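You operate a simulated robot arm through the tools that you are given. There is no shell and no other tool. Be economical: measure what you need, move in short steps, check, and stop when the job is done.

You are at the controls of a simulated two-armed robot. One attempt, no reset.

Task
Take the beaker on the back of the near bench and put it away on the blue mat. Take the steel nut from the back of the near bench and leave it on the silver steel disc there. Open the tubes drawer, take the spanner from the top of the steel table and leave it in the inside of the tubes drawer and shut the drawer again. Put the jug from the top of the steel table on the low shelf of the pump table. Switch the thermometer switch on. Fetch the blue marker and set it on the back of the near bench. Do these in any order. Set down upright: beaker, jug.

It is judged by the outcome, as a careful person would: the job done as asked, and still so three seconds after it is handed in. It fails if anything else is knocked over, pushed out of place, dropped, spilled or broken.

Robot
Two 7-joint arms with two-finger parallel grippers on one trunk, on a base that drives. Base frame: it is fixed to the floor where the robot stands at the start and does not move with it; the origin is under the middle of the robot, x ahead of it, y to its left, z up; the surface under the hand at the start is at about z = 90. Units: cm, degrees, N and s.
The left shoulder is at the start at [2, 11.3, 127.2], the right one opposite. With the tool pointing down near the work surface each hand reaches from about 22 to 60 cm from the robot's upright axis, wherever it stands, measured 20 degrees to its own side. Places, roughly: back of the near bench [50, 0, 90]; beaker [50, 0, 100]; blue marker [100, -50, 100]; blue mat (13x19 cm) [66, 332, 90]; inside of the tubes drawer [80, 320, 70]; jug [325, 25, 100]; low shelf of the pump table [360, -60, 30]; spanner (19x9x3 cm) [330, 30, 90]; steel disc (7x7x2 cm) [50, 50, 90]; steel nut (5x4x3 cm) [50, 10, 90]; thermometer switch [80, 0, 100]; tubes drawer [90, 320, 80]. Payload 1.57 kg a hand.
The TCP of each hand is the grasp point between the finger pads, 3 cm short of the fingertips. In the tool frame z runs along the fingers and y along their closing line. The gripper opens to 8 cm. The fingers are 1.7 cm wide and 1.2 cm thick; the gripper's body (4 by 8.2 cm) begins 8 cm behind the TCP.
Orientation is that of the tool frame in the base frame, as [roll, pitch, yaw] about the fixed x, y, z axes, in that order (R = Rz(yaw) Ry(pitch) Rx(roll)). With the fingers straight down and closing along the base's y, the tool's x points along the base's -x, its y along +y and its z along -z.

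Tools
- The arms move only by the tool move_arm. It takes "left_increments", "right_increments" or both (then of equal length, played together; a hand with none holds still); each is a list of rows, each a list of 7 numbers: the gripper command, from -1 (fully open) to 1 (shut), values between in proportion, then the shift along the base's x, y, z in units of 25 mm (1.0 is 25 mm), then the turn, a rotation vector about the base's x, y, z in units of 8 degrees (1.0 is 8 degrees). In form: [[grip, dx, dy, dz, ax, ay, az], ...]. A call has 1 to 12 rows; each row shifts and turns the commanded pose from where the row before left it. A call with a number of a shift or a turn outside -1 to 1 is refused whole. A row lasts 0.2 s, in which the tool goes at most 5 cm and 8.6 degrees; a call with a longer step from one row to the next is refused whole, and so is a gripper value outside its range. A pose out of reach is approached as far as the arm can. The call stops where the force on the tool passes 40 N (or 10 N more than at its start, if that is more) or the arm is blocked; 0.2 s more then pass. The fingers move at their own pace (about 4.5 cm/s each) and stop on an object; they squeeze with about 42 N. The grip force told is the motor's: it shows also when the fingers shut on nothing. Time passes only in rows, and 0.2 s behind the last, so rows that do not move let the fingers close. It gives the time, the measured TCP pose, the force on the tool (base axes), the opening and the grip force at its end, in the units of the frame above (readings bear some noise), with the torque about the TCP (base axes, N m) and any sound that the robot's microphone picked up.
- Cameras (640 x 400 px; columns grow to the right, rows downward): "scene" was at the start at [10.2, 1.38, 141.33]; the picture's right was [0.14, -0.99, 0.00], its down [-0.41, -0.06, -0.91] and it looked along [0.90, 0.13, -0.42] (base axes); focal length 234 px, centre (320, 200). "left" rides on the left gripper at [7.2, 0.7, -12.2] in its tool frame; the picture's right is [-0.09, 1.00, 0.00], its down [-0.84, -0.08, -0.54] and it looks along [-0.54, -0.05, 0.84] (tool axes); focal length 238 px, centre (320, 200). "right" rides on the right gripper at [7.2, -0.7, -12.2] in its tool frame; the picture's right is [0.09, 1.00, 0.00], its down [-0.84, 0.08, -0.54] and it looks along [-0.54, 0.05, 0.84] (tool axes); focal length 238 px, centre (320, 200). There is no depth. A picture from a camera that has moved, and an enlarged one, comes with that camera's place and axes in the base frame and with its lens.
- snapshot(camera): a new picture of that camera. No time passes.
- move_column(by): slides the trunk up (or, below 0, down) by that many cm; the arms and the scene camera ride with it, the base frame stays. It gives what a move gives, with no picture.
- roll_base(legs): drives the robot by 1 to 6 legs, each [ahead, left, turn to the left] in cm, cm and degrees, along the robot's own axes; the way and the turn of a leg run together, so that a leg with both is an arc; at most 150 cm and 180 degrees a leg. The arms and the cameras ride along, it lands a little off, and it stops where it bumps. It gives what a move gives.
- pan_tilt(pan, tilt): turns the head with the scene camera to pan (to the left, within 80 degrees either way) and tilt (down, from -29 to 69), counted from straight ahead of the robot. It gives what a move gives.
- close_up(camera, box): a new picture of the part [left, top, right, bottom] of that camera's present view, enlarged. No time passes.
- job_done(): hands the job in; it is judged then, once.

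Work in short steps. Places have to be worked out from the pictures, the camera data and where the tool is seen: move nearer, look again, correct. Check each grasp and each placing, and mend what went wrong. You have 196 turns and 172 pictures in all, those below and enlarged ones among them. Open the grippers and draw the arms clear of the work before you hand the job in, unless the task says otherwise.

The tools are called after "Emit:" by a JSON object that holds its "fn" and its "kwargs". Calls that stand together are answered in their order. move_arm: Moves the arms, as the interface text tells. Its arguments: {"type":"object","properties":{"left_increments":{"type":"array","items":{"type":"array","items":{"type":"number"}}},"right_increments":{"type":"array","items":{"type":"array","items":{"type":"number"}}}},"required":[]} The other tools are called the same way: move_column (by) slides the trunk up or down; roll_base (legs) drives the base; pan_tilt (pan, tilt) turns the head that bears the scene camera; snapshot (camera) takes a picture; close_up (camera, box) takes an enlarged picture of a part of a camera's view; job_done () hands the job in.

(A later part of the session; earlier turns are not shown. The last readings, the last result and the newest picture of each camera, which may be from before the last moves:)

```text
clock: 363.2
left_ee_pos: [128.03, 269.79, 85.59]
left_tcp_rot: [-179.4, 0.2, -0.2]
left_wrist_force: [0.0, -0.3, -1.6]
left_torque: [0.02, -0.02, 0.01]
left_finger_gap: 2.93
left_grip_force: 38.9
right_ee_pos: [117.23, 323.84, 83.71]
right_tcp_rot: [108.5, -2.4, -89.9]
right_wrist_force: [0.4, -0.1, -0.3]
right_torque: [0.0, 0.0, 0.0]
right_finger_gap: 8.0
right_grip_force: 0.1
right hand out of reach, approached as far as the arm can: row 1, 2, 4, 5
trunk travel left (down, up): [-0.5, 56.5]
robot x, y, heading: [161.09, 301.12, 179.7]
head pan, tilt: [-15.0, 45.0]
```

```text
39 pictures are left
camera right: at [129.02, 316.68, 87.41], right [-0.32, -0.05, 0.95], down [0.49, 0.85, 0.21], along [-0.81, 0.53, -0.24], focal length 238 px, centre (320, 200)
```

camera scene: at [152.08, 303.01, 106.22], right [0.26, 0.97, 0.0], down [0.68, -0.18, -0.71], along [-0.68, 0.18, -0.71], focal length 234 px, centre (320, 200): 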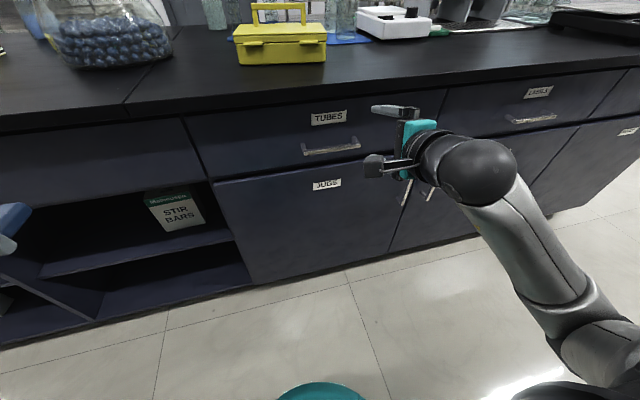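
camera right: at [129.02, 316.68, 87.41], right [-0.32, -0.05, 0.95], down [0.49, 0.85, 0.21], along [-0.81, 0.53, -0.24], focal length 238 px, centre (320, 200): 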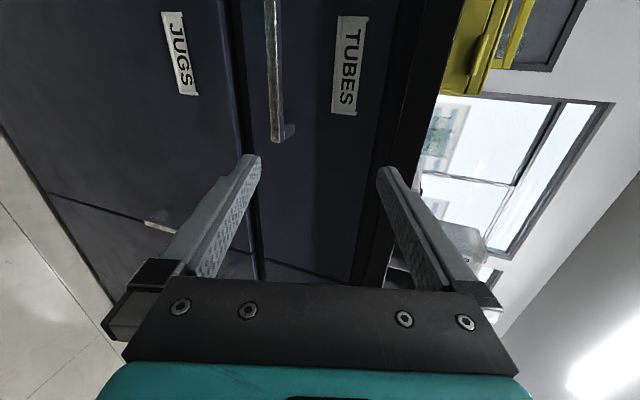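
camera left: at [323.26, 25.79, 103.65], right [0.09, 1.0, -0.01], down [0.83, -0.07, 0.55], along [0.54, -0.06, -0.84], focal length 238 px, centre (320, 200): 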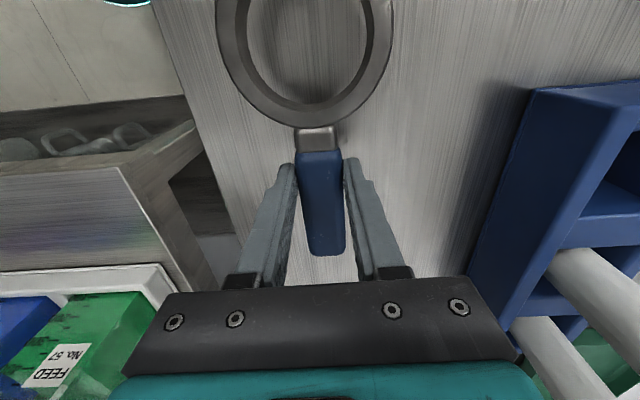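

Nearly there: need y≈316.5 and z≈78.5. I shift the base 7 cm left and back slightly for room, then lower the arm while extending.

Emit:
{"fn": "roll_base", "kwargs": {"legs": [[-6, 7.3, 0.3]]}}

Emit:
{"fn": "move_arm", "kwargs": {"right_increments": [[-1, -0.5, 0, -0.2, 0, 0, 0], [-1, -0.5, 0, -0.4, 0, 0, 0], [-1, -0.5, 0, -0.5, 0, 0, 0], [-1, -0.3, 0, -0.5, 0, 0, 0], [-1, 0, 0, -0.4, 0, 0, 0]]}}

Emit:
{"fn": "snapshot", "kwargs": {"camera": "right"}}

```text
clock: 364.3
left_ee_pos: [134.26, 262.4, 85.52]
left_tcp_rot: [-179.4, 0.1, 0.0]
left_wrist_force: [0.1, -0.5, -1.7]
left_torque: [-0.01, 0.01, 0.0]
left_finger_gap: 2.94
left_grip_force: 38.5
right_ee_pos: [122.92, 316.22, 83.84]
right_tcp_rot: [108.7, -2.6, -89.5]
right_wrist_force: [-0.6, 0.1, -0.5]
right_torque: [-0.01, 0.01, 0.0]
right_finger_gap: 8.02
right_grip_force: 0.1
trunk travel left (down, up): [-0.5, 56.5]
robot x, y, heading: [166.84, 293.72, -179.7]
head pan, tilt: [-15.0, 45.0]
```

```text
clock: 365.5
left_ee_pos: [134.15, 262.38, 85.59]
left_tcp_rot: [-179.4, 0.2, -0.1]
left_wrist_force: [0.2, -0.3, -2.1]
left_torque: [0.02, -0.01, 0.0]
left_finger_gap: 2.93
left_grip_force: 39.5
right_ee_pos: [121.8, 316.5, 83.43]
right_tcp_rot: [108.6, -2.7, -89.3]
right_wrist_force: [0.5, 0.1, -0.4]
right_torque: [-0.02, -0.02, -0.02]
right_finger_gap: 7.98
right_grip_force: 0.1
right hand out of reach, approached as far as the arm can: row 2, 3, 4, 5
trunk travel left (down, up): [-0.5, 56.5]
robot x, y, heading: [166.79, 293.45, -179.8]
head pan, tilt: [-15.0, 45.0]
```

```text
38 pictures are left
camera right: at [133.69, 309.33, 86.94], right [-0.32, -0.05, 0.95], down [0.48, 0.85, 0.21], along [-0.82, 0.52, -0.25], focal length 238 px, centre (320, 200)
```

right: 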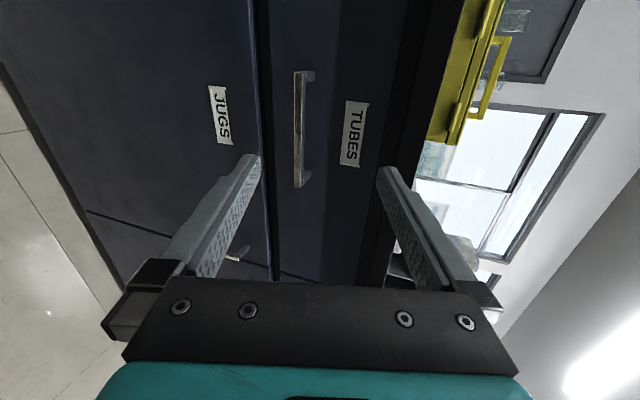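

Stuck at z≈83.4. For the other arm a more lateral pose allowed going lower, so I move the hand outward first, then down.

Emit:
{"fn": "move_arm", "kwargs": {"right_increments": [[-1, 0, 0.9, 0, 0, 0, 0], [-1, 0, 0.9, 0, 0, 0, 0], [-1, 0, 0.9, 0, 0, 0, 0], [-1, 0, 0.9, 0, 0, 0, 0], [-1, 0, 0, -0.5, 0, 0, 0], [-1, 0, 0, -0.5, 0, 0, 0], [-1, 0, 0, -0.5, 0, 0, 0], [-1, 0, 0, -0.4, 0, 0, 0]]}}

```text
clock: 367.3
left_ee_pos: [134.21, 262.34, 85.5]
left_tcp_rot: [-179.4, 0.1, 0.1]
left_wrist_force: [0.2, 0.0, -1.8]
left_torque: [-0.02, 0.01, -0.01]
left_finger_gap: 2.95
left_grip_force: 39.0
right_ee_pos: [121.85, 325.45, 78.43]
right_tcp_rot: [108.7, -2.5, -89.5]
right_wrist_force: [0.5, -0.2, 0.0]
right_torque: [-0.03, 0.0, -0.01]
right_finger_gap: 8.01
right_grip_force: 0.1
trunk travel left (down, up): [-0.5, 56.5]
robot x, y, heading: [166.93, 293.72, -179.8]
head pan, tilt: [-15.0, 45.0]
```

That worked (z=78.4). Shift the base left 9 cm to line up with the bar, and look.

Emit:
{"fn": "roll_base", "kwargs": {"legs": [[0, 9, 0]]}}

Emit:
{"fn": "snapshot", "kwargs": {"camera": "right"}}

Emit:
{"fn": "close_up", "kwargs": {"camera": "scene", "box": [260, 60, 460, 220]}}

```text
clock: 368.4
left_ee_pos: [134.18, 253.44, 85.58]
left_tcp_rot: [-179.4, 0.2, -0.1]
left_wrist_force: [-0.2, 0.4, -1.9]
left_torque: [0.01, 0.0, -0.03]
left_finger_gap: 2.92
left_grip_force: 39.1
right_ee_pos: [122.03, 316.48, 78.49]
right_tcp_rot: [108.6, -2.5, -89.5]
right_wrist_force: [0.3, -0.7, 0.4]
right_torque: [-0.01, 0.02, 0.0]
right_finger_gap: 8.0
right_grip_force: 0.1
trunk travel left (down, up): [-0.5, 56.5]
robot x, y, heading: [166.74, 284.99, -179.7]
head pan, tilt: [-15.0, 45.0]
```

```text
37 pictures are left
camera right: at [133.71, 309.38, 82.09], right [-0.32, -0.05, 0.95], down [0.48, 0.85, 0.21], along [-0.82, 0.52, -0.24], focal length 238 px, centre (320, 200)
```

right: 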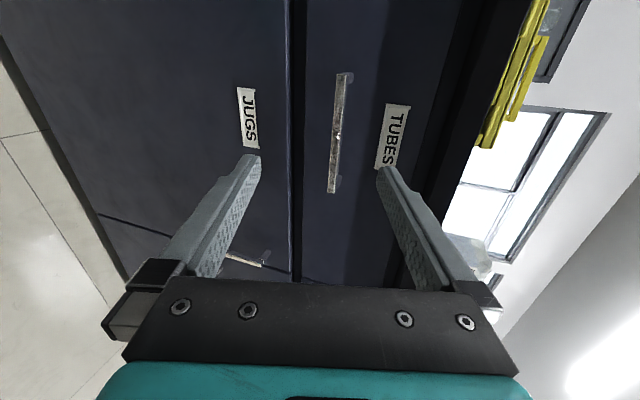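

```text
2.50 times, centred on (360, 140) of scene
camera zoom: at [158.06, 286.81, 106.22], right [0.25, 0.97, 0.0], down [0.68, -0.18, -0.71], along [-0.68, 0.18, -0.71], focal length 585 px, centre (220, 350)
```

zoom: 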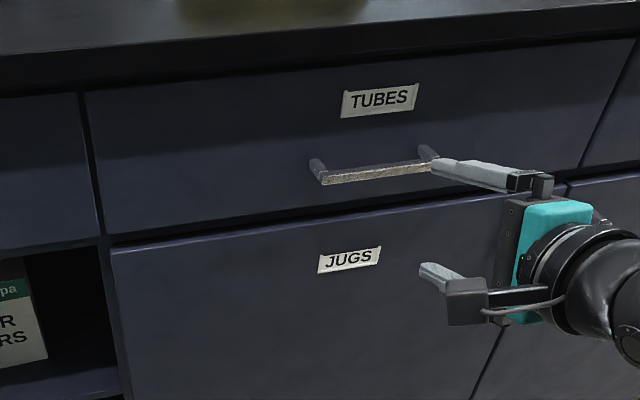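

Bar centre computed at about [108, 316.8, 76]. I lower 1.8 cm and drive forward 9.5 cm, then check.

Emit:
{"fn": "move_arm", "kwargs": {"right_increments": [[-0.4, 0, 0, -0.37, 0, 0, 0], [-0.4, 0, 0, -0.37, 0, 0, 0], [-0.4, 0, 0, 0, 0, 0, 0]]}}

Emit:
{"fn": "roll_base", "kwargs": {"legs": [[9.5, 0, 0]]}}

Emit:
{"fn": "snapshot", "kwargs": {"camera": "right"}}

Emit:
{"fn": "close_up", "kwargs": {"camera": "scene", "box": [280, 40, 480, 200]}}

```text
clock: 369.2
left_ee_pos: [134.14, 253.43, 85.56]
left_tcp_rot: [-179.4, 0.2, -0.1]
left_wrist_force: [0.9, 0.6, -1.7]
left_torque: [0.02, 0.04, 0.01]
left_finger_gap: 2.92
left_grip_force: 38.8
right_ee_pos: [121.87, 316.56, 76.73]
right_tcp_rot: [108.6, -2.5, -89.5]
right_wrist_force: [0.3, -0.5, -0.5]
right_torque: [0.02, 0.0, 0.01]
right_finger_gap: 5.59
right_grip_force: 0.1
trunk travel left (down, up): [-0.5, 56.5]
robot x, y, heading: [166.69, 284.87, -179.5]
head pan, tilt: [-15.0, 45.0]
```

```text
clock: 370.4
left_ee_pos: [124.8, 253.44, 85.55]
left_tcp_rot: [-179.4, 0.2, 0.0]
left_wrist_force: [0.1, 0.8, -2.0]
left_torque: [0.01, 0.05, -0.02]
left_finger_gap: 2.95
left_grip_force: 38.8
right_ee_pos: [112.5, 316.34, 76.7]
right_tcp_rot: [108.6, -2.5, -89.5]
right_wrist_force: [0.0, 0.1, -0.3]
right_torque: [0.0, 0.0, -0.02]
right_finger_gap: 5.59
right_grip_force: 0.2
trunk travel left (down, up): [-0.5, 56.5]
robot x, y, heading: [157.5, 284.75, -179.7]
head pan, tilt: [-15.0, 45.0]
```

```text
35 pictures are left
camera right: at [124.32, 309.34, 80.25], right [-0.32, -0.05, 0.95], down [0.48, 0.85, 0.21], along [-0.82, 0.52, -0.24], focal length 238 px, centre (320, 200)
```

right: 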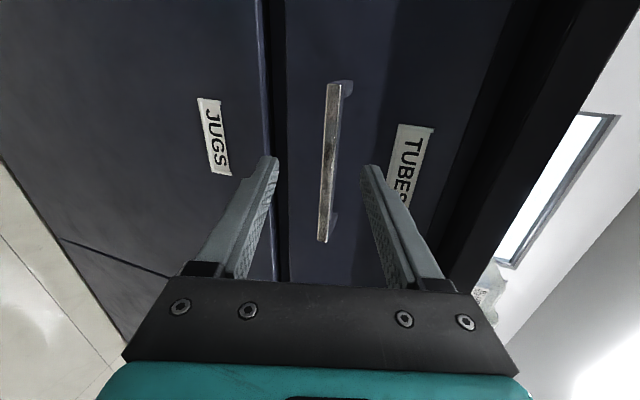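

```text
2.50 times, centred on (380, 120) of scene
camera zoom: at [148.68, 286.77, 106.22], right [0.25, 0.97, 0.0], down [0.68, -0.18, -0.71], along [-0.68, 0.18, -0.71], focal length 585 px, centre (170, 400)
```

zoom: 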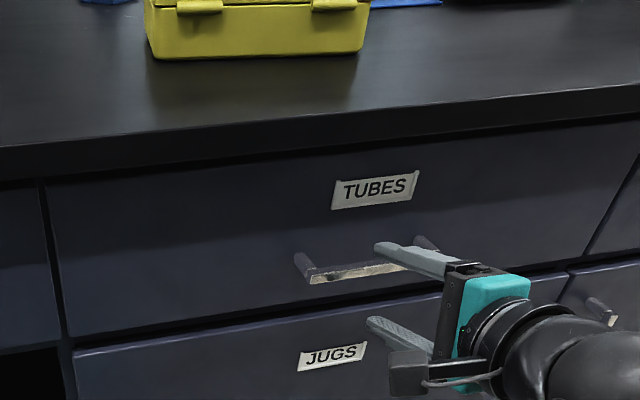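

The bar sits between the fingers. Advance 2.5 cm more and close on it.

Emit:
{"fn": "roll_base", "kwargs": {"legs": [[2.6, 0, 0]]}}

Emit:
{"fn": "move_arm", "kwargs": {"right_increments": [[0, 0, 0, 0, 0, 0, 0], [0.4, 0, 0, 0, 0, 0, 0], [0.8, 0, 0, 0, 0, 0, 0], [1, 0, 0, 0, 0, 0, 0], [1, 0, 0, 0, 0, 0, 0], [1, 0, 0, 0, 0, 0, 0], [1, 0, 0, 0, 0, 0, 0]]}}

Emit:
{"fn": "snapshot", "kwargs": {"camera": "right"}}

```text
clock: 371.2
left_ee_pos: [122.25, 253.36, 85.59]
left_tcp_rot: [-179.5, 0.1, -0.1]
left_wrist_force: [0.2, -0.3, -1.2]
left_torque: [-0.02, 0.03, 0.0]
left_finger_gap: 2.94
left_grip_force: 38.8
right_ee_pos: [109.87, 316.49, 76.69]
right_tcp_rot: [108.6, -2.5, -89.5]
right_wrist_force: [-0.3, -0.3, -0.1]
right_torque: [0.03, 0.02, -0.03]
right_finger_gap: 5.6
right_grip_force: 0.0
trunk travel left (down, up): [-0.5, 56.5]
robot x, y, heading: [154.63, 284.82, -179.8]
head pan, tilt: [-15.0, 45.0]
```

```text
clock: 372.8
left_ee_pos: [122.3, 253.43, 85.72]
left_tcp_rot: [-179.3, 0.3, -0.1]
left_wrist_force: [-0.8, -0.1, -1.7]
left_torque: [-0.01, 0.01, 0.03]
left_finger_gap: 2.93
left_grip_force: 39.1
right_ee_pos: [110.04, 316.38, 77.09]
right_tcp_rot: [108.1, -2.3, -89.5]
right_wrist_force: [16.9, 2.3, 16.6]
right_torque: [0.15, 0.34, -0.09]
right_finger_gap: 0.08
right_grip_force: 22.8
trunk travel left (down, up): [-0.5, 56.5]
robot x, y, heading: [154.54, 284.64, -179.8]
head pan, tilt: [-15.0, 45.0]
```

```text
33 pictures are left
camera right: at [121.87, 309.31, 80.49], right [-0.31, -0.06, 0.95], down [0.48, 0.85, 0.21], along [-0.82, 0.52, -0.23], focal length 238 px, centre (320, 200)
```

right: 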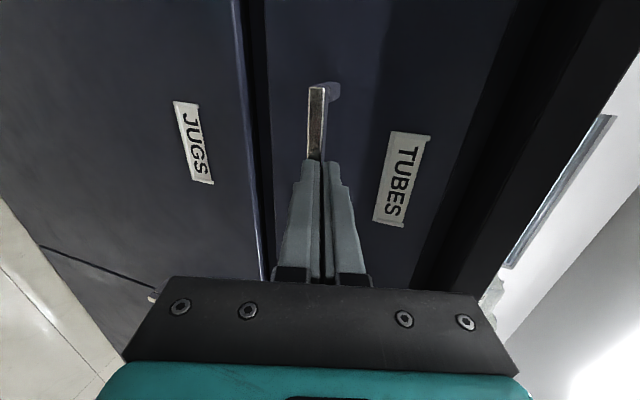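

The fingers slid off the front of the bar. I reopen, lower 0.5 cm, advance ~1 cm deeper, and look.

Emit:
{"fn": "move_arm", "kwargs": {"right_increments": [[0, 0.2, 0, 0, 0, 0, 0], [-0.3, 0.1, 0, 0, 0, 0, 0], [-0.3, 0, 0, -0.1, 0, 0, 0], [-0.3, -0.3, 0, -0.1, 0, 0, 0], [-0.3, -0.2, 0, 0, 0, 0, 0], [-0.3, -0.2, 0, 0, 0, 0, 0], [-0.3, 0, 0, 0, 0, 0, 0]]}}

Emit:
{"fn": "close_up", "kwargs": {"camera": "right", "box": [220, 60, 420, 260]}}

Emit:
{"fn": "close_up", "kwargs": {"camera": "scene", "box": [340, 30, 460, 150]}}

```text
clock: 374.4
left_ee_pos: [122.21, 253.5, 85.49]
left_tcp_rot: [-179.4, 0.2, -0.2]
left_wrist_force: [0.5, -0.3, -1.6]
left_torque: [-0.01, 0.04, -0.01]
left_finger_gap: 2.93
left_grip_force: 38.9
right_ee_pos: [108.62, 316.39, 76.17]
right_tcp_rot: [108.6, -2.4, -89.6]
right_wrist_force: [-0.9, -0.6, 0.5]
right_torque: [0.0, 0.02, -0.03]
right_finger_gap: 5.17
right_grip_force: 0.0
trunk travel left (down, up): [-0.5, 56.5]
robot x, y, heading: [154.94, 284.51, -179.5]
head pan, tilt: [-15.0, 45.0]
```

```text
2.00 times, centred on (320, 160) of right
camera zoom: at [120.66, 309.32, 79.72], right [-0.32, -0.05, 0.95], down [0.48, 0.85, 0.21], along [-0.82, 0.52, -0.24], focal length 477 px, centre (320, 280)
```

zoom: 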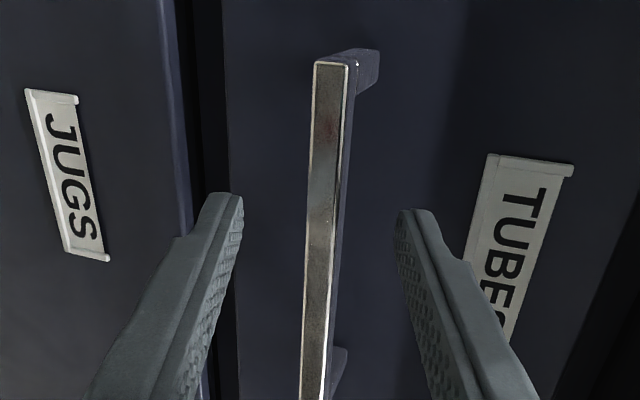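

```text
3.33 times, centred on (400, 90) of scene
camera zoom: at [146.06, 286.75, 106.22], right [0.25, 0.97, 0.0], down [0.68, -0.18, -0.71], along [-0.68, 0.18, -0.71], focal length 780 px, centre (53, 567)
```

zoom: 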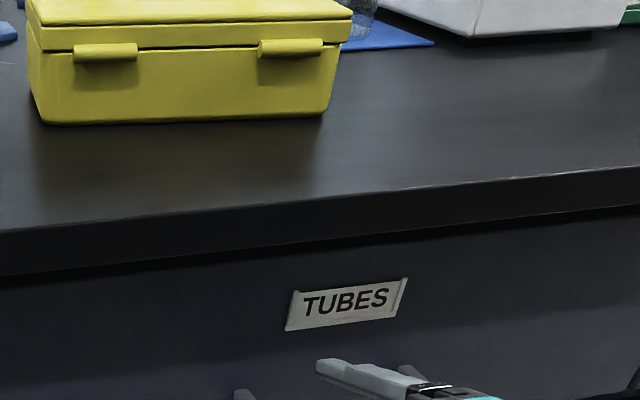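

The post length shows the bar stands ~4 cm off a recessed front, so the bar is at x≈106.7, z≈75.5. Advance 1.2 cm deeper and close.

Emit:
{"fn": "move_arm", "kwargs": {"right_increments": [[-0.3, -0.24, 0, -0.08, 0, 0, 0], [-0.3, -0.24, 0, -0.08, 0, 0, 0], [-0.3, 0, 0, 0, 0, 0, 0], [0.2, 0, 0, 0, 0, 0, 0], [0.6, 0, 0, 0, 0, 0, 0], [1, 0, 0, 0, 0, 0, 0], [1, 0, 0, 0, 0, 0, 0], [1, 0, 0, 0, 0, 0, 0]]}}

Emit:
{"fn": "close_up", "kwargs": {"camera": "right", "box": [220, 60, 420, 260]}}

```text
clock: 376.2
left_ee_pos: [122.23, 253.4, 85.61]
left_tcp_rot: [-179.4, 0.3, -0.1]
left_wrist_force: [0.4, 0.0, -1.4]
left_torque: [0.01, 0.02, 0.03]
left_finger_gap: 2.93
left_grip_force: 39.3
right_ee_pos: [107.64, 316.33, 75.77]
right_tcp_rot: [108.4, -2.4, -89.5]
right_wrist_force: [-1.6, 1.7, 6.2]
right_torque: [0.47, 0.27, 0.25]
right_finger_gap: 1.4
right_grip_force: 31.1
trunk travel left (down, up): [-0.5, 56.5]
robot x, y, heading: [155.09, 284.64, -179.6]
head pan, tilt: [-15.0, 45.0]
```

```text
2.00 times, centred on (320, 160) of right
camera zoom: at [119.49, 309.34, 79.42], right [-0.31, -0.06, 0.95], down [0.48, 0.85, 0.21], along [-0.82, 0.52, -0.24], focal length 477 px, centre (320, 280)
```

zoom: 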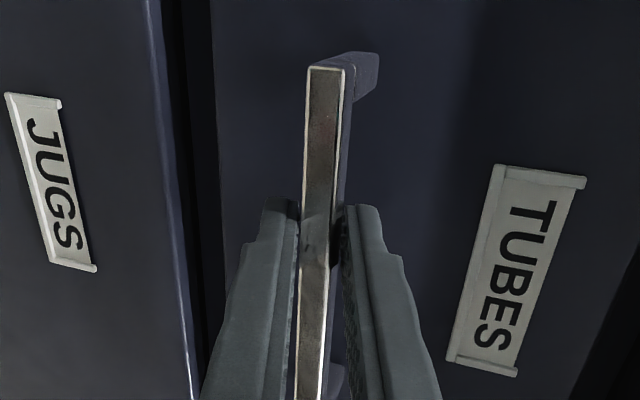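

Gripped (1.4 cm). Pull the drawer by driving the base backward 12 cm.

Emit:
{"fn": "roll_base", "kwargs": {"legs": [[-12, 0, 0]]}}

Emit:
{"fn": "snapshot", "kwargs": {"camera": "scene"}}

```text
clock: 377.4
left_ee_pos: [134.2, 253.5, 85.61]
left_tcp_rot: [-179.4, 0.1, -0.2]
left_wrist_force: [-0.3, -1.1, -1.1]
left_torque: [-0.03, 0.0, -0.01]
left_finger_gap: 2.94
left_grip_force: 39.2
right_ee_pos: [119.69, 316.41, 75.94]
right_tcp_rot: [108.4, -2.5, -89.4]
right_wrist_force: [0.1, -3.3, 10.7]
right_torque: [0.45, 0.29, 0.3]
right_finger_gap: 1.44
right_grip_force: 30.3
trunk travel left (down, up): [-0.5, 56.5]
robot x, y, heading: [166.74, 284.69, -179.9]
head pan, tilt: [-15.0, 45.0]
```

```text
29 pictures are left
camera scene: at [158.08, 286.74, 106.23], right [0.25, 0.97, 0.0], down [0.68, -0.18, -0.71], along [-0.68, 0.18, -0.71], focal length 234 px, centre (320, 200)
```

scene: 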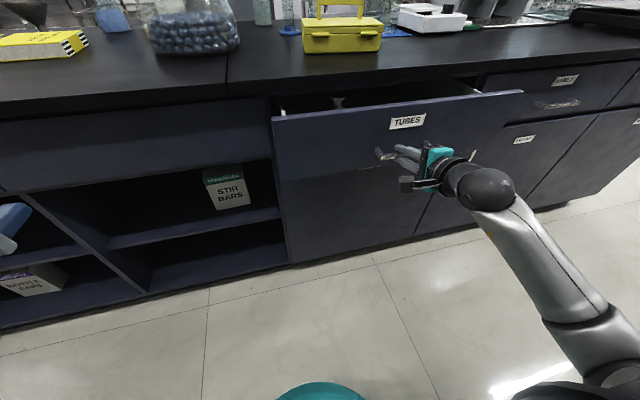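

The drawer is opening. Pull another 15 cm.

Emit:
{"fn": "roll_base", "kwargs": {"legs": [[-15, 0, 0]]}}

Emit:
{"fn": "snapshot", "kwargs": {"camera": "scene"}}

```text
clock: 378.8
left_ee_pos: [149.22, 253.55, 85.53]
left_tcp_rot: [-179.3, 0.2, -0.1]
left_wrist_force: [0.6, -0.8, -1.2]
left_torque: [-0.03, 0.03, 0.0]
left_finger_gap: 2.9
left_grip_force: 39.8
right_ee_pos: [134.62, 316.38, 76.02]
right_tcp_rot: [108.5, -2.6, -89.3]
right_wrist_force: [-0.1, -9.5, 2.7]
right_torque: [0.36, 0.26, 0.49]
right_finger_gap: 1.41
right_grip_force: 30.6
trunk travel left (down, up): [-0.5, 56.5]
robot x, y, heading: [181.72, 284.51, -179.6]
head pan, tilt: [-15.0, 45.0]
```

```text
28 pictures are left
camera scene: at [173.05, 286.79, 106.22], right [0.25, 0.97, 0.0], down [0.68, -0.18, -0.71], along [-0.68, 0.18, -0.71], focal length 234 px, centre (320, 200)
```

scene: 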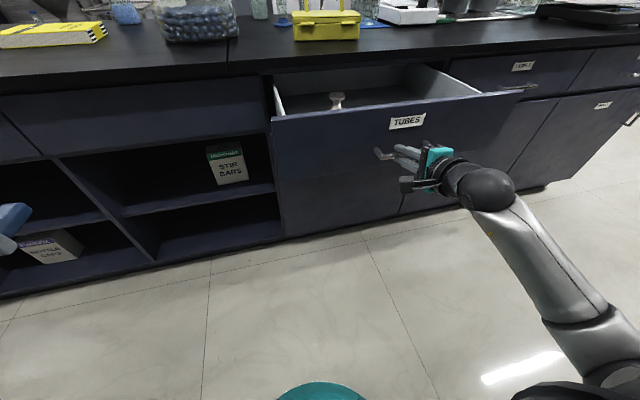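

Drawer is open ~27 cm. Release the handle, back off 10 cm, and raise the trunk 15 cm.

Emit:
{"fn": "move_arm", "kwargs": {"right_increments": [[0.5, 0, 0, 0, 0, 0, 0], [0, 0, 0, 0, 0, 0, 0], [-0.3, 0, 0, 0, 0, 0, 0], [-0.3, 0, 0, 0, 0, 0, 0], [-0.3, 0, 0, 0, 0, 0, 0]]}}

Emit:
{"fn": "roll_base", "kwargs": {"legs": [[-12, 0, -0.3]]}}

Emit:
{"fn": "move_column", "kwargs": {"by": 15}}

Emit:
{"fn": "roll_base", "kwargs": {"legs": [[0, -36, 0]]}}

Emit:
{"fn": "pan_tilt", "kwargs": {"pan": 10, "tilt": 40}}

Emit:
{"fn": "snapshot", "kwargs": {"camera": "scene"}}

```text
clock: 380.0
left_ee_pos: [149.14, 253.49, 85.44]
left_tcp_rot: [-179.4, 0.2, 0.0]
left_wrist_force: [0.0, 0.0, -2.0]
left_torque: [-0.01, 0.04, -0.02]
left_finger_gap: 2.92
left_grip_force: 39.4
right_ee_pos: [134.57, 316.35, 75.95]
right_tcp_rot: [108.4, -2.7, -89.3]
right_wrist_force: [-0.1, 0.6, 0.1]
right_torque: [-0.03, -0.01, 0.02]
right_finger_gap: 5.19
right_grip_force: 0.0
trunk travel left (down, up): [-0.5, 56.5]
robot x, y, heading: [181.89, 284.57, -179.6]
head pan, tilt: [-15.0, 45.0]
```

```text
clock: 381.2
left_ee_pos: [156.16, 253.67, 85.64]
left_tcp_rot: [-179.3, 0.4, -0.2]
left_wrist_force: [-0.3, 0.0, -2.0]
left_torque: [0.02, 0.03, 0.02]
left_finger_gap: 2.95
left_grip_force: 38.5
right_ee_pos: [141.95, 316.45, 75.95]
right_tcp_rot: [108.3, -2.6, -89.5]
right_wrist_force: [0.7, -0.3, 0.1]
right_torque: [0.01, 0.02, -0.02]
right_finger_gap: 5.18
right_grip_force: 0.1
trunk travel left (down, up): [-0.5, 56.5]
robot x, y, heading: [188.83, 285.08, -180.0]
head pan, tilt: [-15.0, 45.0]
stopped in leg 1: the robot was blocked; the commanded pose is now the measured one
```

```text
clock: 382.9
left_ee_pos: [156.17, 253.59, 100.7]
left_tcp_rot: [-179.4, 0.3, -0.2]
left_wrist_force: [0.0, 0.3, -1.5]
left_torque: [-0.02, 0.03, -0.01]
left_finger_gap: 2.92
left_grip_force: 38.9
right_ee_pos: [141.78, 316.65, 90.91]
right_tcp_rot: [108.4, -2.6, -89.6]
right_wrist_force: [-0.1, -0.2, -0.4]
right_torque: [-0.01, 0.0, -0.01]
right_finger_gap: 5.2
right_grip_force: 0.0
trunk travel left (down, up): [-15.5, 41.5]
robot x, y, heading: [189.37, 284.55, -180.0]
head pan, tilt: [-15.0, 45.0]
```

```text
clock: 385.2
left_ee_pos: [156.17, 289.9, 100.65]
left_tcp_rot: [-179.4, 0.4, -0.3]
left_wrist_force: [0.1, -0.5, -2.4]
left_torque: [0.01, 0.03, 0.02]
left_finger_gap: 2.95
left_grip_force: 38.9
right_ee_pos: [141.94, 352.83, 90.97]
right_tcp_rot: [108.2, -2.6, -89.5]
right_wrist_force: [-0.4, 0.5, 0.3]
right_torque: [0.01, 0.01, -0.01]
right_finger_gap: 5.21
right_grip_force: 0.1
trunk travel left (down, up): [-15.5, 41.5]
robot x, y, heading: [189.13, 320.92, 179.9]
head pan, tilt: [-15.0, 45.0]
```

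```text
clock: 386.1
left_ee_pos: [156.28, 289.87, 100.51]
left_tcp_rot: [-179.3, 0.3, -0.3]
left_wrist_force: [-0.3, 0.1, -1.7]
left_torque: [0.0, 0.06, -0.02]
left_finger_gap: 2.94
left_grip_force: 38.7
right_ee_pos: [141.91, 352.84, 90.98]
right_tcp_rot: [108.3, -2.8, -89.6]
right_wrist_force: [0.5, 0.3, 0.3]
right_torque: [-0.01, -0.01, 0.0]
right_finger_gap: 5.2
right_grip_force: 0.0
trunk travel left (down, up): [-15.5, 41.5]
robot x, y, heading: [189.27, 320.87, 180.0]
head pan, tilt: [10.0, 40.0]
```

```text
27 pictures are left
camera scene: at [179.6, 319.52, 121.94], right [-0.17, 0.98, 0.0], down [0.63, 0.11, -0.77], along [-0.75, -0.13, -0.64], focal length 234 px, centre (320, 200)
```

scene: 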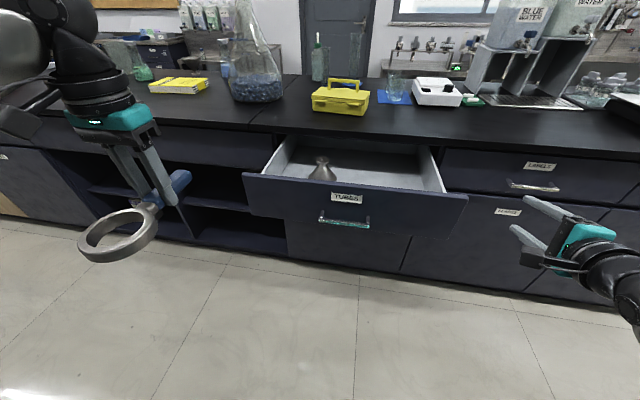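

A small funnel-like item sits in the drawer around y≈308; I'll lay the spanner at y≈328. Drive nearer and bring the left hand over that part of the drawer.

Emit:
{"fn": "roll_base", "kwargs": {"legs": [[21, -22, 0]]}}

Emit:
{"fn": "move_arm", "kwargs": {"left_increments": [[1, -0.4, 0.8, 0.2, 0, 0, 0], [1, -0.8, 0.8, 0, 0, 0, 0], [1, -0.9, 0.8, 0, 0, 0, 0], [1, -0.9, 0.8, 0, 0, 0, 0], [1, -0.9, 0.8, 0, 0, 0, 0], [1, -0.9, 0.8, 0, 0, 0, 0], [1, -0.9, 0.8, 0, 0, 0, 0], [1, -0.9, 0.8, 0, 0, 0, 0], [1, -0.9, 0, 0, 0, 0, 0]]}}

Emit:
{"fn": "snapshot", "kwargs": {"camera": "left"}}

Emit:
{"fn": "snapshot", "kwargs": {"camera": "scene"}}

```text
clock: 388.2
left_ee_pos: [135.04, 311.68, 100.6]
left_tcp_rot: [-179.4, 0.2, -0.1]
left_wrist_force: [-0.5, 0.4, -2.0]
left_torque: [0.0, 0.03, 0.01]
left_finger_gap: 2.92
left_grip_force: 39.0
right_ee_pos: [120.68, 374.47, 90.86]
right_tcp_rot: [108.5, -2.6, -89.4]
right_wrist_force: [0.0, -0.3, 0.5]
right_torque: [0.0, -0.02, 0.0]
right_finger_gap: 5.19
right_grip_force: 0.0
trunk travel left (down, up): [-15.5, 41.5]
robot x, y, heading: [168.02, 342.64, -180.0]
head pan, tilt: [10.0, 40.0]
```

```text
clock: 390.2
left_ee_pos: [116.27, 327.54, 101.27]
left_tcp_rot: [-179.5, 0.3, -0.2]
left_wrist_force: [0.0, 0.4, -1.8]
left_torque: [0.04, 0.03, 0.04]
left_finger_gap: 2.92
left_grip_force: 39.7
right_ee_pos: [120.66, 374.45, 90.92]
right_tcp_rot: [108.3, -2.6, -89.3]
right_wrist_force: [1.4, -0.3, 0.3]
right_torque: [-0.02, 0.02, 0.02]
right_finger_gap: 5.2
right_grip_force: 0.1
trunk travel left (down, up): [-15.5, 41.5]
robot x, y, heading: [167.72, 343.13, -180.0]
head pan, tilt: [10.0, 40.0]
```

```text
26 pictures are left
camera left: at [123.49, 326.7, 113.51], right [-0.09, -1.0, -0.01], down [-0.83, 0.07, 0.55], along [-0.54, 0.06, -0.84], focal length 238 px, centre (320, 200)
```

left: 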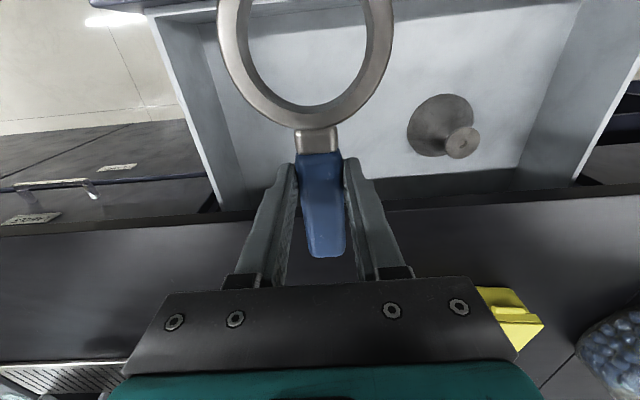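

```text
25 pictures are left
camera scene: at [158.48, 341.32, 121.94], right [-0.18, 0.98, 0.0], down [0.63, 0.11, -0.77], along [-0.75, -0.13, -0.64], focal length 234 px, centre (320, 200)
```

scene: 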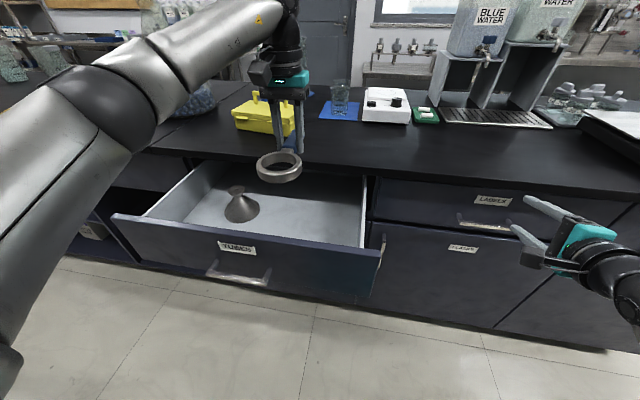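

Fit lengthwise is tight, so I turn the spanner +45° in yaw to lie diagonally, centred at ~[115.2, 327], then lower partway.

Emit:
{"fn": "move_arm", "kwargs": {"left_increments": [[1, -0.07, 0, 0, 0, 0, 0.94], [1, -0.07, 0, 0, 0, 0, 0.94], [1, -0.07, 0, 0, 0, 0, 0.94], [1, -0.07, 0, 0, 0, 0, 0.94], [1, -0.07, -0.1, 0, 0, 0, 0.94], [1, -0.07, -0.1, 0, 0, 0, 0.94], [1, 0, 0, -0.8, 0, 0, 0], [1, 0, 0, -0.8, 0, 0, 0], [1, 0, 0, -0.8, 0, 0, 0]]}}

Emit:
{"fn": "snapshot", "kwargs": {"camera": "scene"}}

Emit:
{"fn": "snapshot", "kwargs": {"camera": "left"}}

```text
clock: 392.2
left_ee_pos: [115.27, 326.93, 95.23]
left_tcp_rot: [-179.4, 0.3, 45.1]
left_wrist_force: [0.0, 0.1, -1.1]
left_torque: [-0.01, 0.02, -0.03]
left_finger_gap: 2.93
left_grip_force: 39.1
right_ee_pos: [120.61, 374.49, 90.86]
right_tcp_rot: [108.4, -2.6, -89.4]
right_wrist_force: [0.1, -0.3, -0.3]
right_torque: [-0.03, -0.01, -0.02]
right_finger_gap: 5.2
right_grip_force: 0.1
trunk travel left (down, up): [-15.5, 41.5]
robot x, y, heading: [167.56, 342.72, -179.8]
head pan, tilt: [10.0, 40.0]
```

```text
24 pictures are left
camera scene: at [158.48, 341.3, 121.94], right [-0.18, 0.98, 0.0], down [0.63, 0.11, -0.77], along [-0.75, -0.13, -0.64], focal length 234 px, centre (320, 200)
```

scene: 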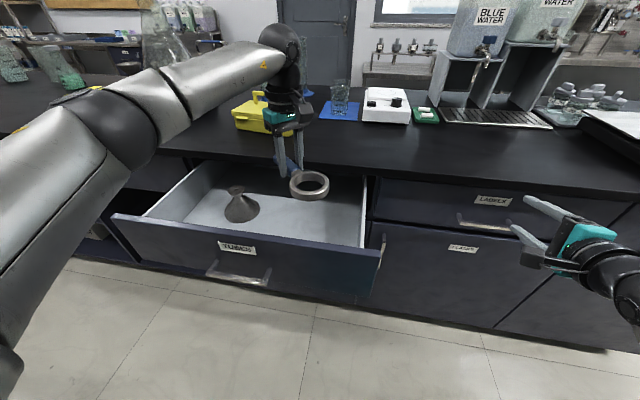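

```text
23 pictures are left
camera left: at [120.91, 331.54, 107.46], right [0.64, -0.77, -0.01], down [-0.64, -0.54, 0.55], along [-0.43, -0.34, -0.84], focal length 238 px, centre (320, 200)
```

left: 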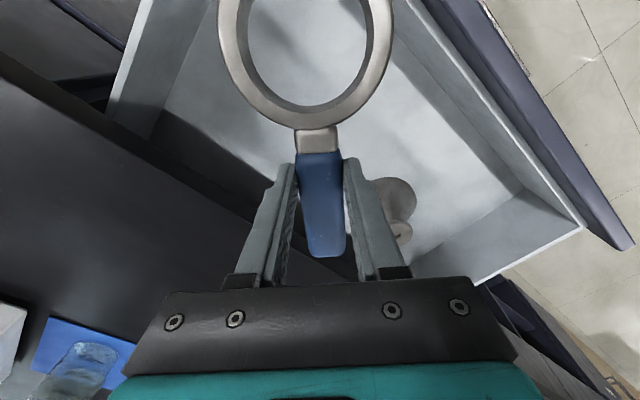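

Clear all round. Lower into the drawer, with fine steps near the bottom.

Emit:
{"fn": "move_arm", "kwargs": {"left_increments": [[1, 0, 0, -0.8, 0, 0, 0], [1, 0, 0, -0.8, 0, 0, 0], [1, 0, 0, -0.8, 0, 0, 0], [1, 0, 0, -0.8, 0, 0, 0], [1, 0, 0, -0.8, 0, 0, 0], [1, 0, 0, -0.8, 0, 0, 0], [1, 0, 0, -0.2, 0, 0, 0], [1, 0, 0, -0.2, 0, 0, 0], [1, 0, 0, -0.2, 0, 0, 0], [1, 0, 0, 0, 0, 0, 0]]}}

Emit:
{"fn": "close_up", "kwargs": {"camera": "scene", "box": [180, 100, 400, 290]}}

```text
clock: 394.4
left_ee_pos: [115.3, 327.09, 81.69]
left_tcp_rot: [-179.4, 0.4, 45.2]
left_wrist_force: [-0.7, 0.3, -1.6]
left_torque: [-0.02, 0.02, 0.02]
left_finger_gap: 2.97
left_grip_force: 39.3
right_ee_pos: [120.72, 374.49, 90.9]
right_tcp_rot: [108.3, -2.5, -89.4]
right_wrist_force: [0.0, 1.0, 0.1]
right_torque: [-0.05, -0.03, 0.02]
right_finger_gap: 5.17
right_grip_force: 0.0
trunk travel left (down, up): [-15.5, 41.5]
robot x, y, heading: [168.02, 342.83, -179.8]
head pan, tilt: [10.0, 40.0]
```

```text
2.11 times, centred on (290, 195) of scene
camera zoom: at [158.48, 341.31, 121.94], right [-0.18, 0.98, 0.0], down [0.63, 0.11, -0.77], along [-0.75, -0.13, -0.64], focal length 493 px, centre (383, 210)
```

zoom: 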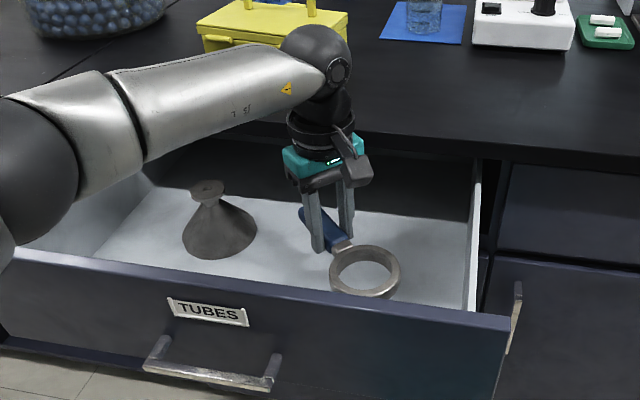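

Emit:
{"fn": "move_arm", "kwargs": {"left_increments": [[1, 0, 0, -0.3, 0, 0, 0], [1, 0, 0, -0.3, 0, 0, 0], [1, 0, 0, -0.3, 0, 0, 0], [1, 0, 0, -0.15, 0, 0, 0], [1, 0, 0, -0.15, 0, 0, 0], [1, 0, 0, -0.15, 0, 0, 0], [1, 0, 0, 0, 0, 0, 0]]}}

```text
clock: 396.0
left_ee_pos: [115.28, 327.05, 78.41]
left_tcp_rot: [-179.5, 0.3, 45.0]
left_wrist_force: [0.5, 0.3, -0.7]
left_torque: [-0.03, 0.0, 0.01]
left_finger_gap: 2.93
left_grip_force: 38.4
right_ee_pos: [120.81, 374.47, 90.89]
right_tcp_rot: [108.3, -2.6, -89.4]
right_wrist_force: [0.5, -0.2, 0.1]
right_torque: [0.01, 0.01, -0.02]
right_finger_gap: 5.2
right_grip_force: 0.1
trunk travel left (down, up): [-15.5, 41.5]
robot x, y, heading: [167.61, 343.11, -179.8]
head pan, tilt: [10.0, 40.0]
```

Emit:
{"fn": "move_arm", "kwargs": {"left_increments": [[1, 0, 0, -0.2, 0, 0, 0], [1, 0, 0, -0.15, 0, 0, 0], [1, 0, 0, -0.15, 0, 0, 0], [1, 0, 0, -0.15, 0, 0, 0], [1, 0, 0, -0.15, 0, 0, 0], [1, 0, 0, -0.1, 0, 0, 0], [1, 0, 0, 0, 0, 0, 0]]}}

Emit:
{"fn": "close_up", "kwargs": {"camera": "scene", "box": [220, 120, 380, 260]}}

```text
clock: 397.6
left_ee_pos: [115.23, 327.06, 75.95]
left_tcp_rot: [-179.5, 0.3, 44.9]
left_wrist_force: [0.7, 1.1, -1.6]
left_torque: [-0.02, 0.04, 0.02]
left_finger_gap: 2.94
left_grip_force: 39.1
right_ee_pos: [120.62, 374.49, 90.87]
right_tcp_rot: [108.3, -2.6, -89.4]
right_wrist_force: [0.5, -0.1, 0.2]
right_torque: [-0.03, -0.01, 0.01]
right_finger_gap: 5.2
right_grip_force: 0.1
trunk travel left (down, up): [-15.5, 41.5]
robot x, y, heading: [167.7, 342.75, -180.0]
head pan, tilt: [10.0, 40.0]
```

```text
2.86 times, centred on (300, 190) of scene
camera zoom: at [158.48, 341.31, 121.94], right [-0.18, 0.98, 0.0], down [0.63, 0.11, -0.77], along [-0.75, -0.13, -0.64], focal length 669 px, centre (377, 229)
```

zoom: 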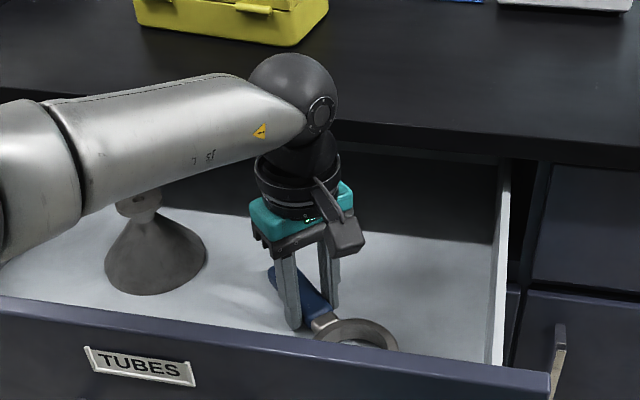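

Emit:
{"fn": "move_arm", "kwargs": {"left_increments": [[1, 0, 0, -0.12, 0, 0, 0], [1, 0, 0, -0.12, 0, 0, 0], [1, 0, 0, -0.12, 0, 0, 0], [1, 0, 0, -0.12, 0, 0, 0], [1, 0, 0, -0.12, 0, 0, 0], [1, 0, 0, 0, 0, 0, 0]]}}

```text
clock: 398.7
left_ee_pos: [114.71, 326.98, 75.47]
left_tcp_rot: [-178.7, 0.8, 45.1]
left_wrist_force: [-2.3, -1.4, 9.8]
left_torque: [-0.02, -0.62, -0.1]
left_finger_gap: 2.94
left_grip_force: 39.4
right_ee_pos: [120.55, 374.5, 90.89]
right_tcp_rot: [108.3, -2.5, -89.5]
right_wrist_force: [0.1, -0.6, 0.1]
right_torque: [0.0, -0.01, -0.01]
right_finger_gap: 5.21
right_grip_force: 0.1
trunk travel left (down, up): [-15.5, 41.5]
robot x, y, heading: [167.81, 342.92, -179.9]
head pan, tilt: [10.0, 40.0]
stopped in row 5 (left hand): the force on the tool passed its limit at 43 N (the readings are from after the stop); the commanded pose is now the measured one
```

Contact with the drawer bottom. Ease up a touch, open, and lift straight out.

Emit:
{"fn": "move_arm", "kwargs": {"left_increments": [[1, 0, 0, 0.1, 0, 0, 0], [0.4, 0, 0, 0, 0, 0, 0], [-0.2, 0, 0, 0, 0, 0, 0], [-0.5, 0, 0, 0, 0, 0, 0], [-0.5, 0, 0, 0.3, 0, 0, 0], [-0.5, 0, 0, 0.7, 0, 0, 0], [-0.5, 0, 0, 0.9, 0, 0, 0], [-0.5, 0, 0, 0.9, 0, 0, 0], [-0.5, 0, 0, 0.9, 0, 0, 0], [-0.5, 0, 0, 0.9, 0, 0, 0], [-0.5, 0, 0, 0.9, 0, 0, 0], [-0.5, 0, 0, 0.9, 0, 0, 0]]}}

Emit:
{"fn": "snapshot", "kwargs": {"camera": "scene"}}

```text
clock: 401.3
left_ee_pos: [114.87, 327.1, 91.54]
left_tcp_rot: [-178.8, 0.6, 45.2]
left_wrist_force: [0.1, -0.1, -0.2]
left_torque: [-0.03, 0.0, 0.02]
left_finger_gap: 6.02
left_grip_force: 0.0
right_ee_pos: [120.65, 374.46, 90.86]
right_tcp_rot: [108.3, -2.6, -89.4]
right_wrist_force: [0.1, 0.1, 0.7]
right_torque: [0.03, 0.01, 0.01]
right_finger_gap: 5.15
right_grip_force: 0.0
trunk travel left (down, up): [-15.5, 41.5]
robot x, y, heading: [167.74, 342.79, -180.0]
head pan, tilt: [10.0, 40.0]
```

```text
20 pictures are left
camera scene: at [158.5, 341.31, 121.94], right [-0.18, 0.98, 0.0], down [0.63, 0.11, -0.77], along [-0.75, -0.14, -0.64], focal length 234 px, centre (320, 200)
```

scene: 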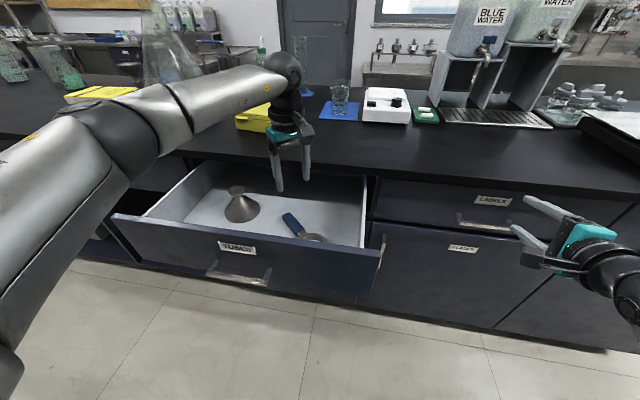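

Spanner lies in the drawer. Retract the left hand up and back, and close the right hand's fingers for pushing.

Emit:
{"fn": "move_arm", "kwargs": {"left_increments": [[-0.5, 0, 0, 1, 0, 0, 0], [-0.5, 0, 0, 1, 0, 0, 0], [-0.5, 0.3, 0, 1, 0, 0, 0], [-0.5, 0.9, -0.3, 1, 0, 0, 0], [-0.5, 0.9, -0.3, 1, 0, 0, 0], [-0.5, 0.9, -0.3, 1, 0, 0, 0], [-0.5, 0.9, -0.3, 1, 0, 0, 0], [-0.5, 0.9, -0.3, 0.8, 0, 0, 0], [-0.5, 0.9, -0.3, 0.8, 0, 0, 0], [-0.5, 0.9, -0.3, 0.5, 0, 0, 0]], "right_increments": [[1, 0, 0, 0, 0, 0, 0], [1, 0, 0, 0, 0, 0, 0], [1, 0, 0, 0, 0, 0, 0], [1, 0, 0, 0, 0, 0, 0], [1, 0, 0, 0, 0, 0, 0], [1, 0, 0, 0, 0, 0, 0], [1, 0, 0, 0, 0, 0, 0], [1, 0, 0, 0, 0, 0, 0], [1, 0, 0, 0, 0, 0, 0], [1, 0, 0, 0, 0, 0, 0]]}}

Emit:
{"fn": "close_up", "kwargs": {"camera": "scene", "box": [150, 120, 400, 290]}}

Emit:
{"fn": "roll_base", "kwargs": {"legs": [[-16, 0, 0], [0, 48, 0]]}}

Emit:
{"fn": "move_column", "kwargs": {"by": -11}}

Emit:
{"fn": "pan_tilt", "kwargs": {"pan": -20, "tilt": 35}}

Emit:
{"fn": "snapshot", "kwargs": {"camera": "scene"}}

```text
clock: 403.5
left_ee_pos: [131.61, 321.78, 114.2]
left_tcp_rot: [-178.8, 0.6, 45.1]
left_wrist_force: [-0.5, 0.0, 0.5]
left_torque: [0.02, -0.02, -0.02]
left_finger_gap: 5.99
left_grip_force: 0.1
right_ee_pos: [120.74, 374.39, 90.9]
right_tcp_rot: [108.3, -2.5, -89.5]
right_wrist_force: [0.3, -0.1, 0.1]
right_torque: [-0.02, 0.06, -0.02]
right_finger_gap: 0.0
right_grip_force: 21.4
trunk travel left (down, up): [-15.5, 41.5]
robot x, y, heading: [167.7, 343.07, -179.6]
head pan, tilt: [10.0, 40.0]
```

```text
2.35 times, centred on (275, 205) of scene
camera zoom: at [158.52, 341.29, 121.95], right [-0.18, 0.98, 0.0], down [0.63, 0.11, -0.77], along [-0.75, -0.14, -0.64], focal length 551 px, centre (426, 188)
```

zoom: 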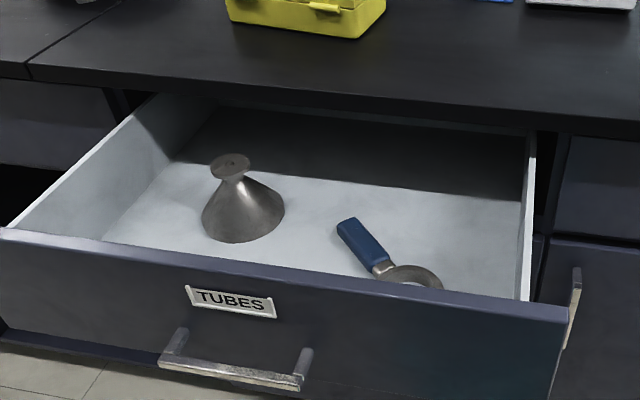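

```text
clock: 407.4
left_ee_pos: [147.76, 273.59, 114.09]
left_tcp_rot: [-178.9, 0.6, 45.3]
left_wrist_force: [-0.4, -0.1, -0.1]
left_torque: [-0.02, -0.02, 0.02]
left_finger_gap: 6.0
left_grip_force: 0.1
right_ee_pos: [136.78, 326.25, 90.9]
right_tcp_rot: [108.3, -2.6, -89.4]
right_wrist_force: [-0.2, -0.7, 0.0]
right_torque: [0.0, -0.01, 0.01]
right_finger_gap: 0.0
right_grip_force: 21.8
trunk travel left (down, up): [-15.5, 41.5]
robot x, y, heading: [184.15, 294.77, -179.7]
head pan, tilt: [10.0, 40.0]
```

```text
clock: 408.8
left_ee_pos: [147.82, 273.59, 103.26]
left_tcp_rot: [-178.9, 0.6, 45.4]
left_wrist_force: [-0.1, -0.4, -0.8]
left_torque: [-0.01, -0.02, 0.02]
left_finger_gap: 5.99
left_grip_force: 0.0
right_ee_pos: [136.74, 326.27, 79.89]
right_tcp_rot: [108.3, -2.6, -89.3]
right_wrist_force: [0.7, 0.5, 0.5]
right_torque: [0.05, -0.01, 0.02]
right_finger_gap: 0.01
right_grip_force: 21.8
trunk travel left (down, up): [-4.5, 52.5]
robot x, y, heading: [183.89, 294.77, -179.6]
head pan, tilt: [10.0, 40.0]
```

```text
clock: 409.8
left_ee_pos: [147.95, 273.65, 103.19]
left_tcp_rot: [-178.9, 0.6, 45.3]
left_wrist_force: [0.1, 0.1, -1.1]
left_torque: [0.02, 0.01, -0.03]
left_finger_gap: 6.02
left_grip_force: 0.1
right_ee_pos: [136.9, 326.35, 79.88]
right_tcp_rot: [108.4, -2.5, -89.3]
right_wrist_force: [-0.3, 0.2, 0.6]
right_torque: [-0.01, 0.04, 0.03]
right_finger_gap: 0.02
right_grip_force: 21.1
trunk travel left (down, up): [-4.5, 52.5]
robot x, y, heading: [184.14, 294.73, -179.9]
head pan, tilt: [-20.0, 35.0]
```

```text
18 pictures are left
camera scene: at [174.83, 297.73, 111.7], right [0.34, 0.94, 0.0], down [0.54, -0.19, -0.82], along [-0.77, 0.28, -0.57], focal length 234 px, centre (320, 200)
```

scene: 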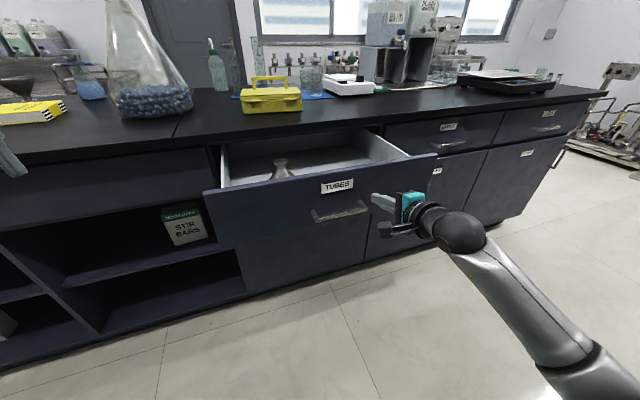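

Fingertips are just in front of the panel at y≈326, beside the handle. Push by driving forward 22 cm.

Emit:
{"fn": "roll_base", "kwargs": {"legs": [[22, 0, 0]]}}

Emit:
{"fn": "snapshot", "kwargs": {"camera": "scene"}}

```text
clock: 411.5
left_ee_pos: [125.93, 273.41, 103.14]
left_tcp_rot: [-178.9, 0.5, 45.3]
left_wrist_force: [0.3, 0.1, -0.3]
left_torque: [0.03, -0.01, -0.01]
left_finger_gap: 5.99
left_grip_force: 0.1
right_ee_pos: [114.87, 326.1, 79.95]
right_tcp_rot: [108.3, -2.7, -89.1]
right_wrist_force: [0.1, 0.7, 1.2]
right_torque: [-0.01, -0.02, -0.03]
right_finger_gap: 0.0
right_grip_force: 21.4
trunk travel left (down, up): [-4.5, 52.5]
robot x, y, heading: [162.19, 294.6, -179.2]
head pan, tilt: [-20.0, 35.0]
```

```text
17 pictures are left
camera scene: at [152.93, 297.6, 111.7], right [0.34, 0.94, 0.0], down [0.54, -0.19, -0.82], along [-0.77, 0.28, -0.57], focal length 234 px, centre (320, 200)
```

scene: 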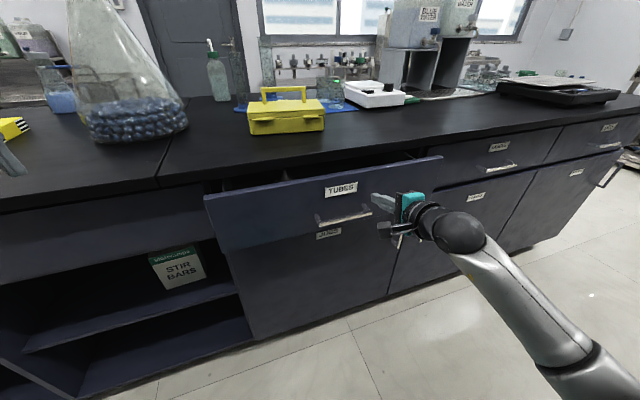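

It's closing smoothly; ~9 cm left. Push 8 cm more.

Emit:
{"fn": "roll_base", "kwargs": {"legs": [[8, 0, -0.5]]}}

Emit:
{"fn": "snapshot", "kwargs": {"camera": "scene"}}

```text
clock: 412.5
left_ee_pos: [117.7, 273.68, 103.25]
left_tcp_rot: [-178.9, 0.6, 44.9]
left_wrist_force: [-0.4, 1.1, -0.3]
left_torque: [-0.01, -0.02, -0.02]
left_finger_gap: 5.98
left_grip_force: 0.1
right_ee_pos: [107.2, 326.56, 80.01]
right_tcp_rot: [108.3, -2.6, -89.7]
right_wrist_force: [1.1, -0.3, 0.7]
right_torque: [0.0, 0.0, 0.0]
right_finger_gap: 0.02
right_grip_force: 21.0
trunk travel left (down, up): [-4.5, 52.5]
robot x, y, heading: [154.1, 294.38, 179.6]
head pan, tilt: [-20.0, 35.0]
```

```text
16 pictures are left
camera scene: at [145.0, 297.66, 111.7], right [0.34, 0.94, 0.0], down [0.54, -0.2, -0.82], along [-0.77, 0.28, -0.57], focal length 234 px, centre (320, 200)
```

scene: 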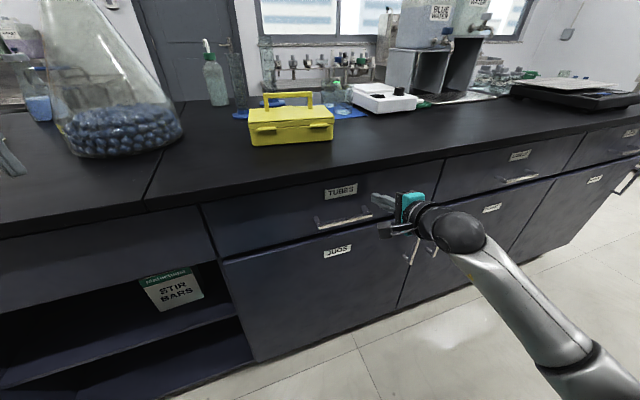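

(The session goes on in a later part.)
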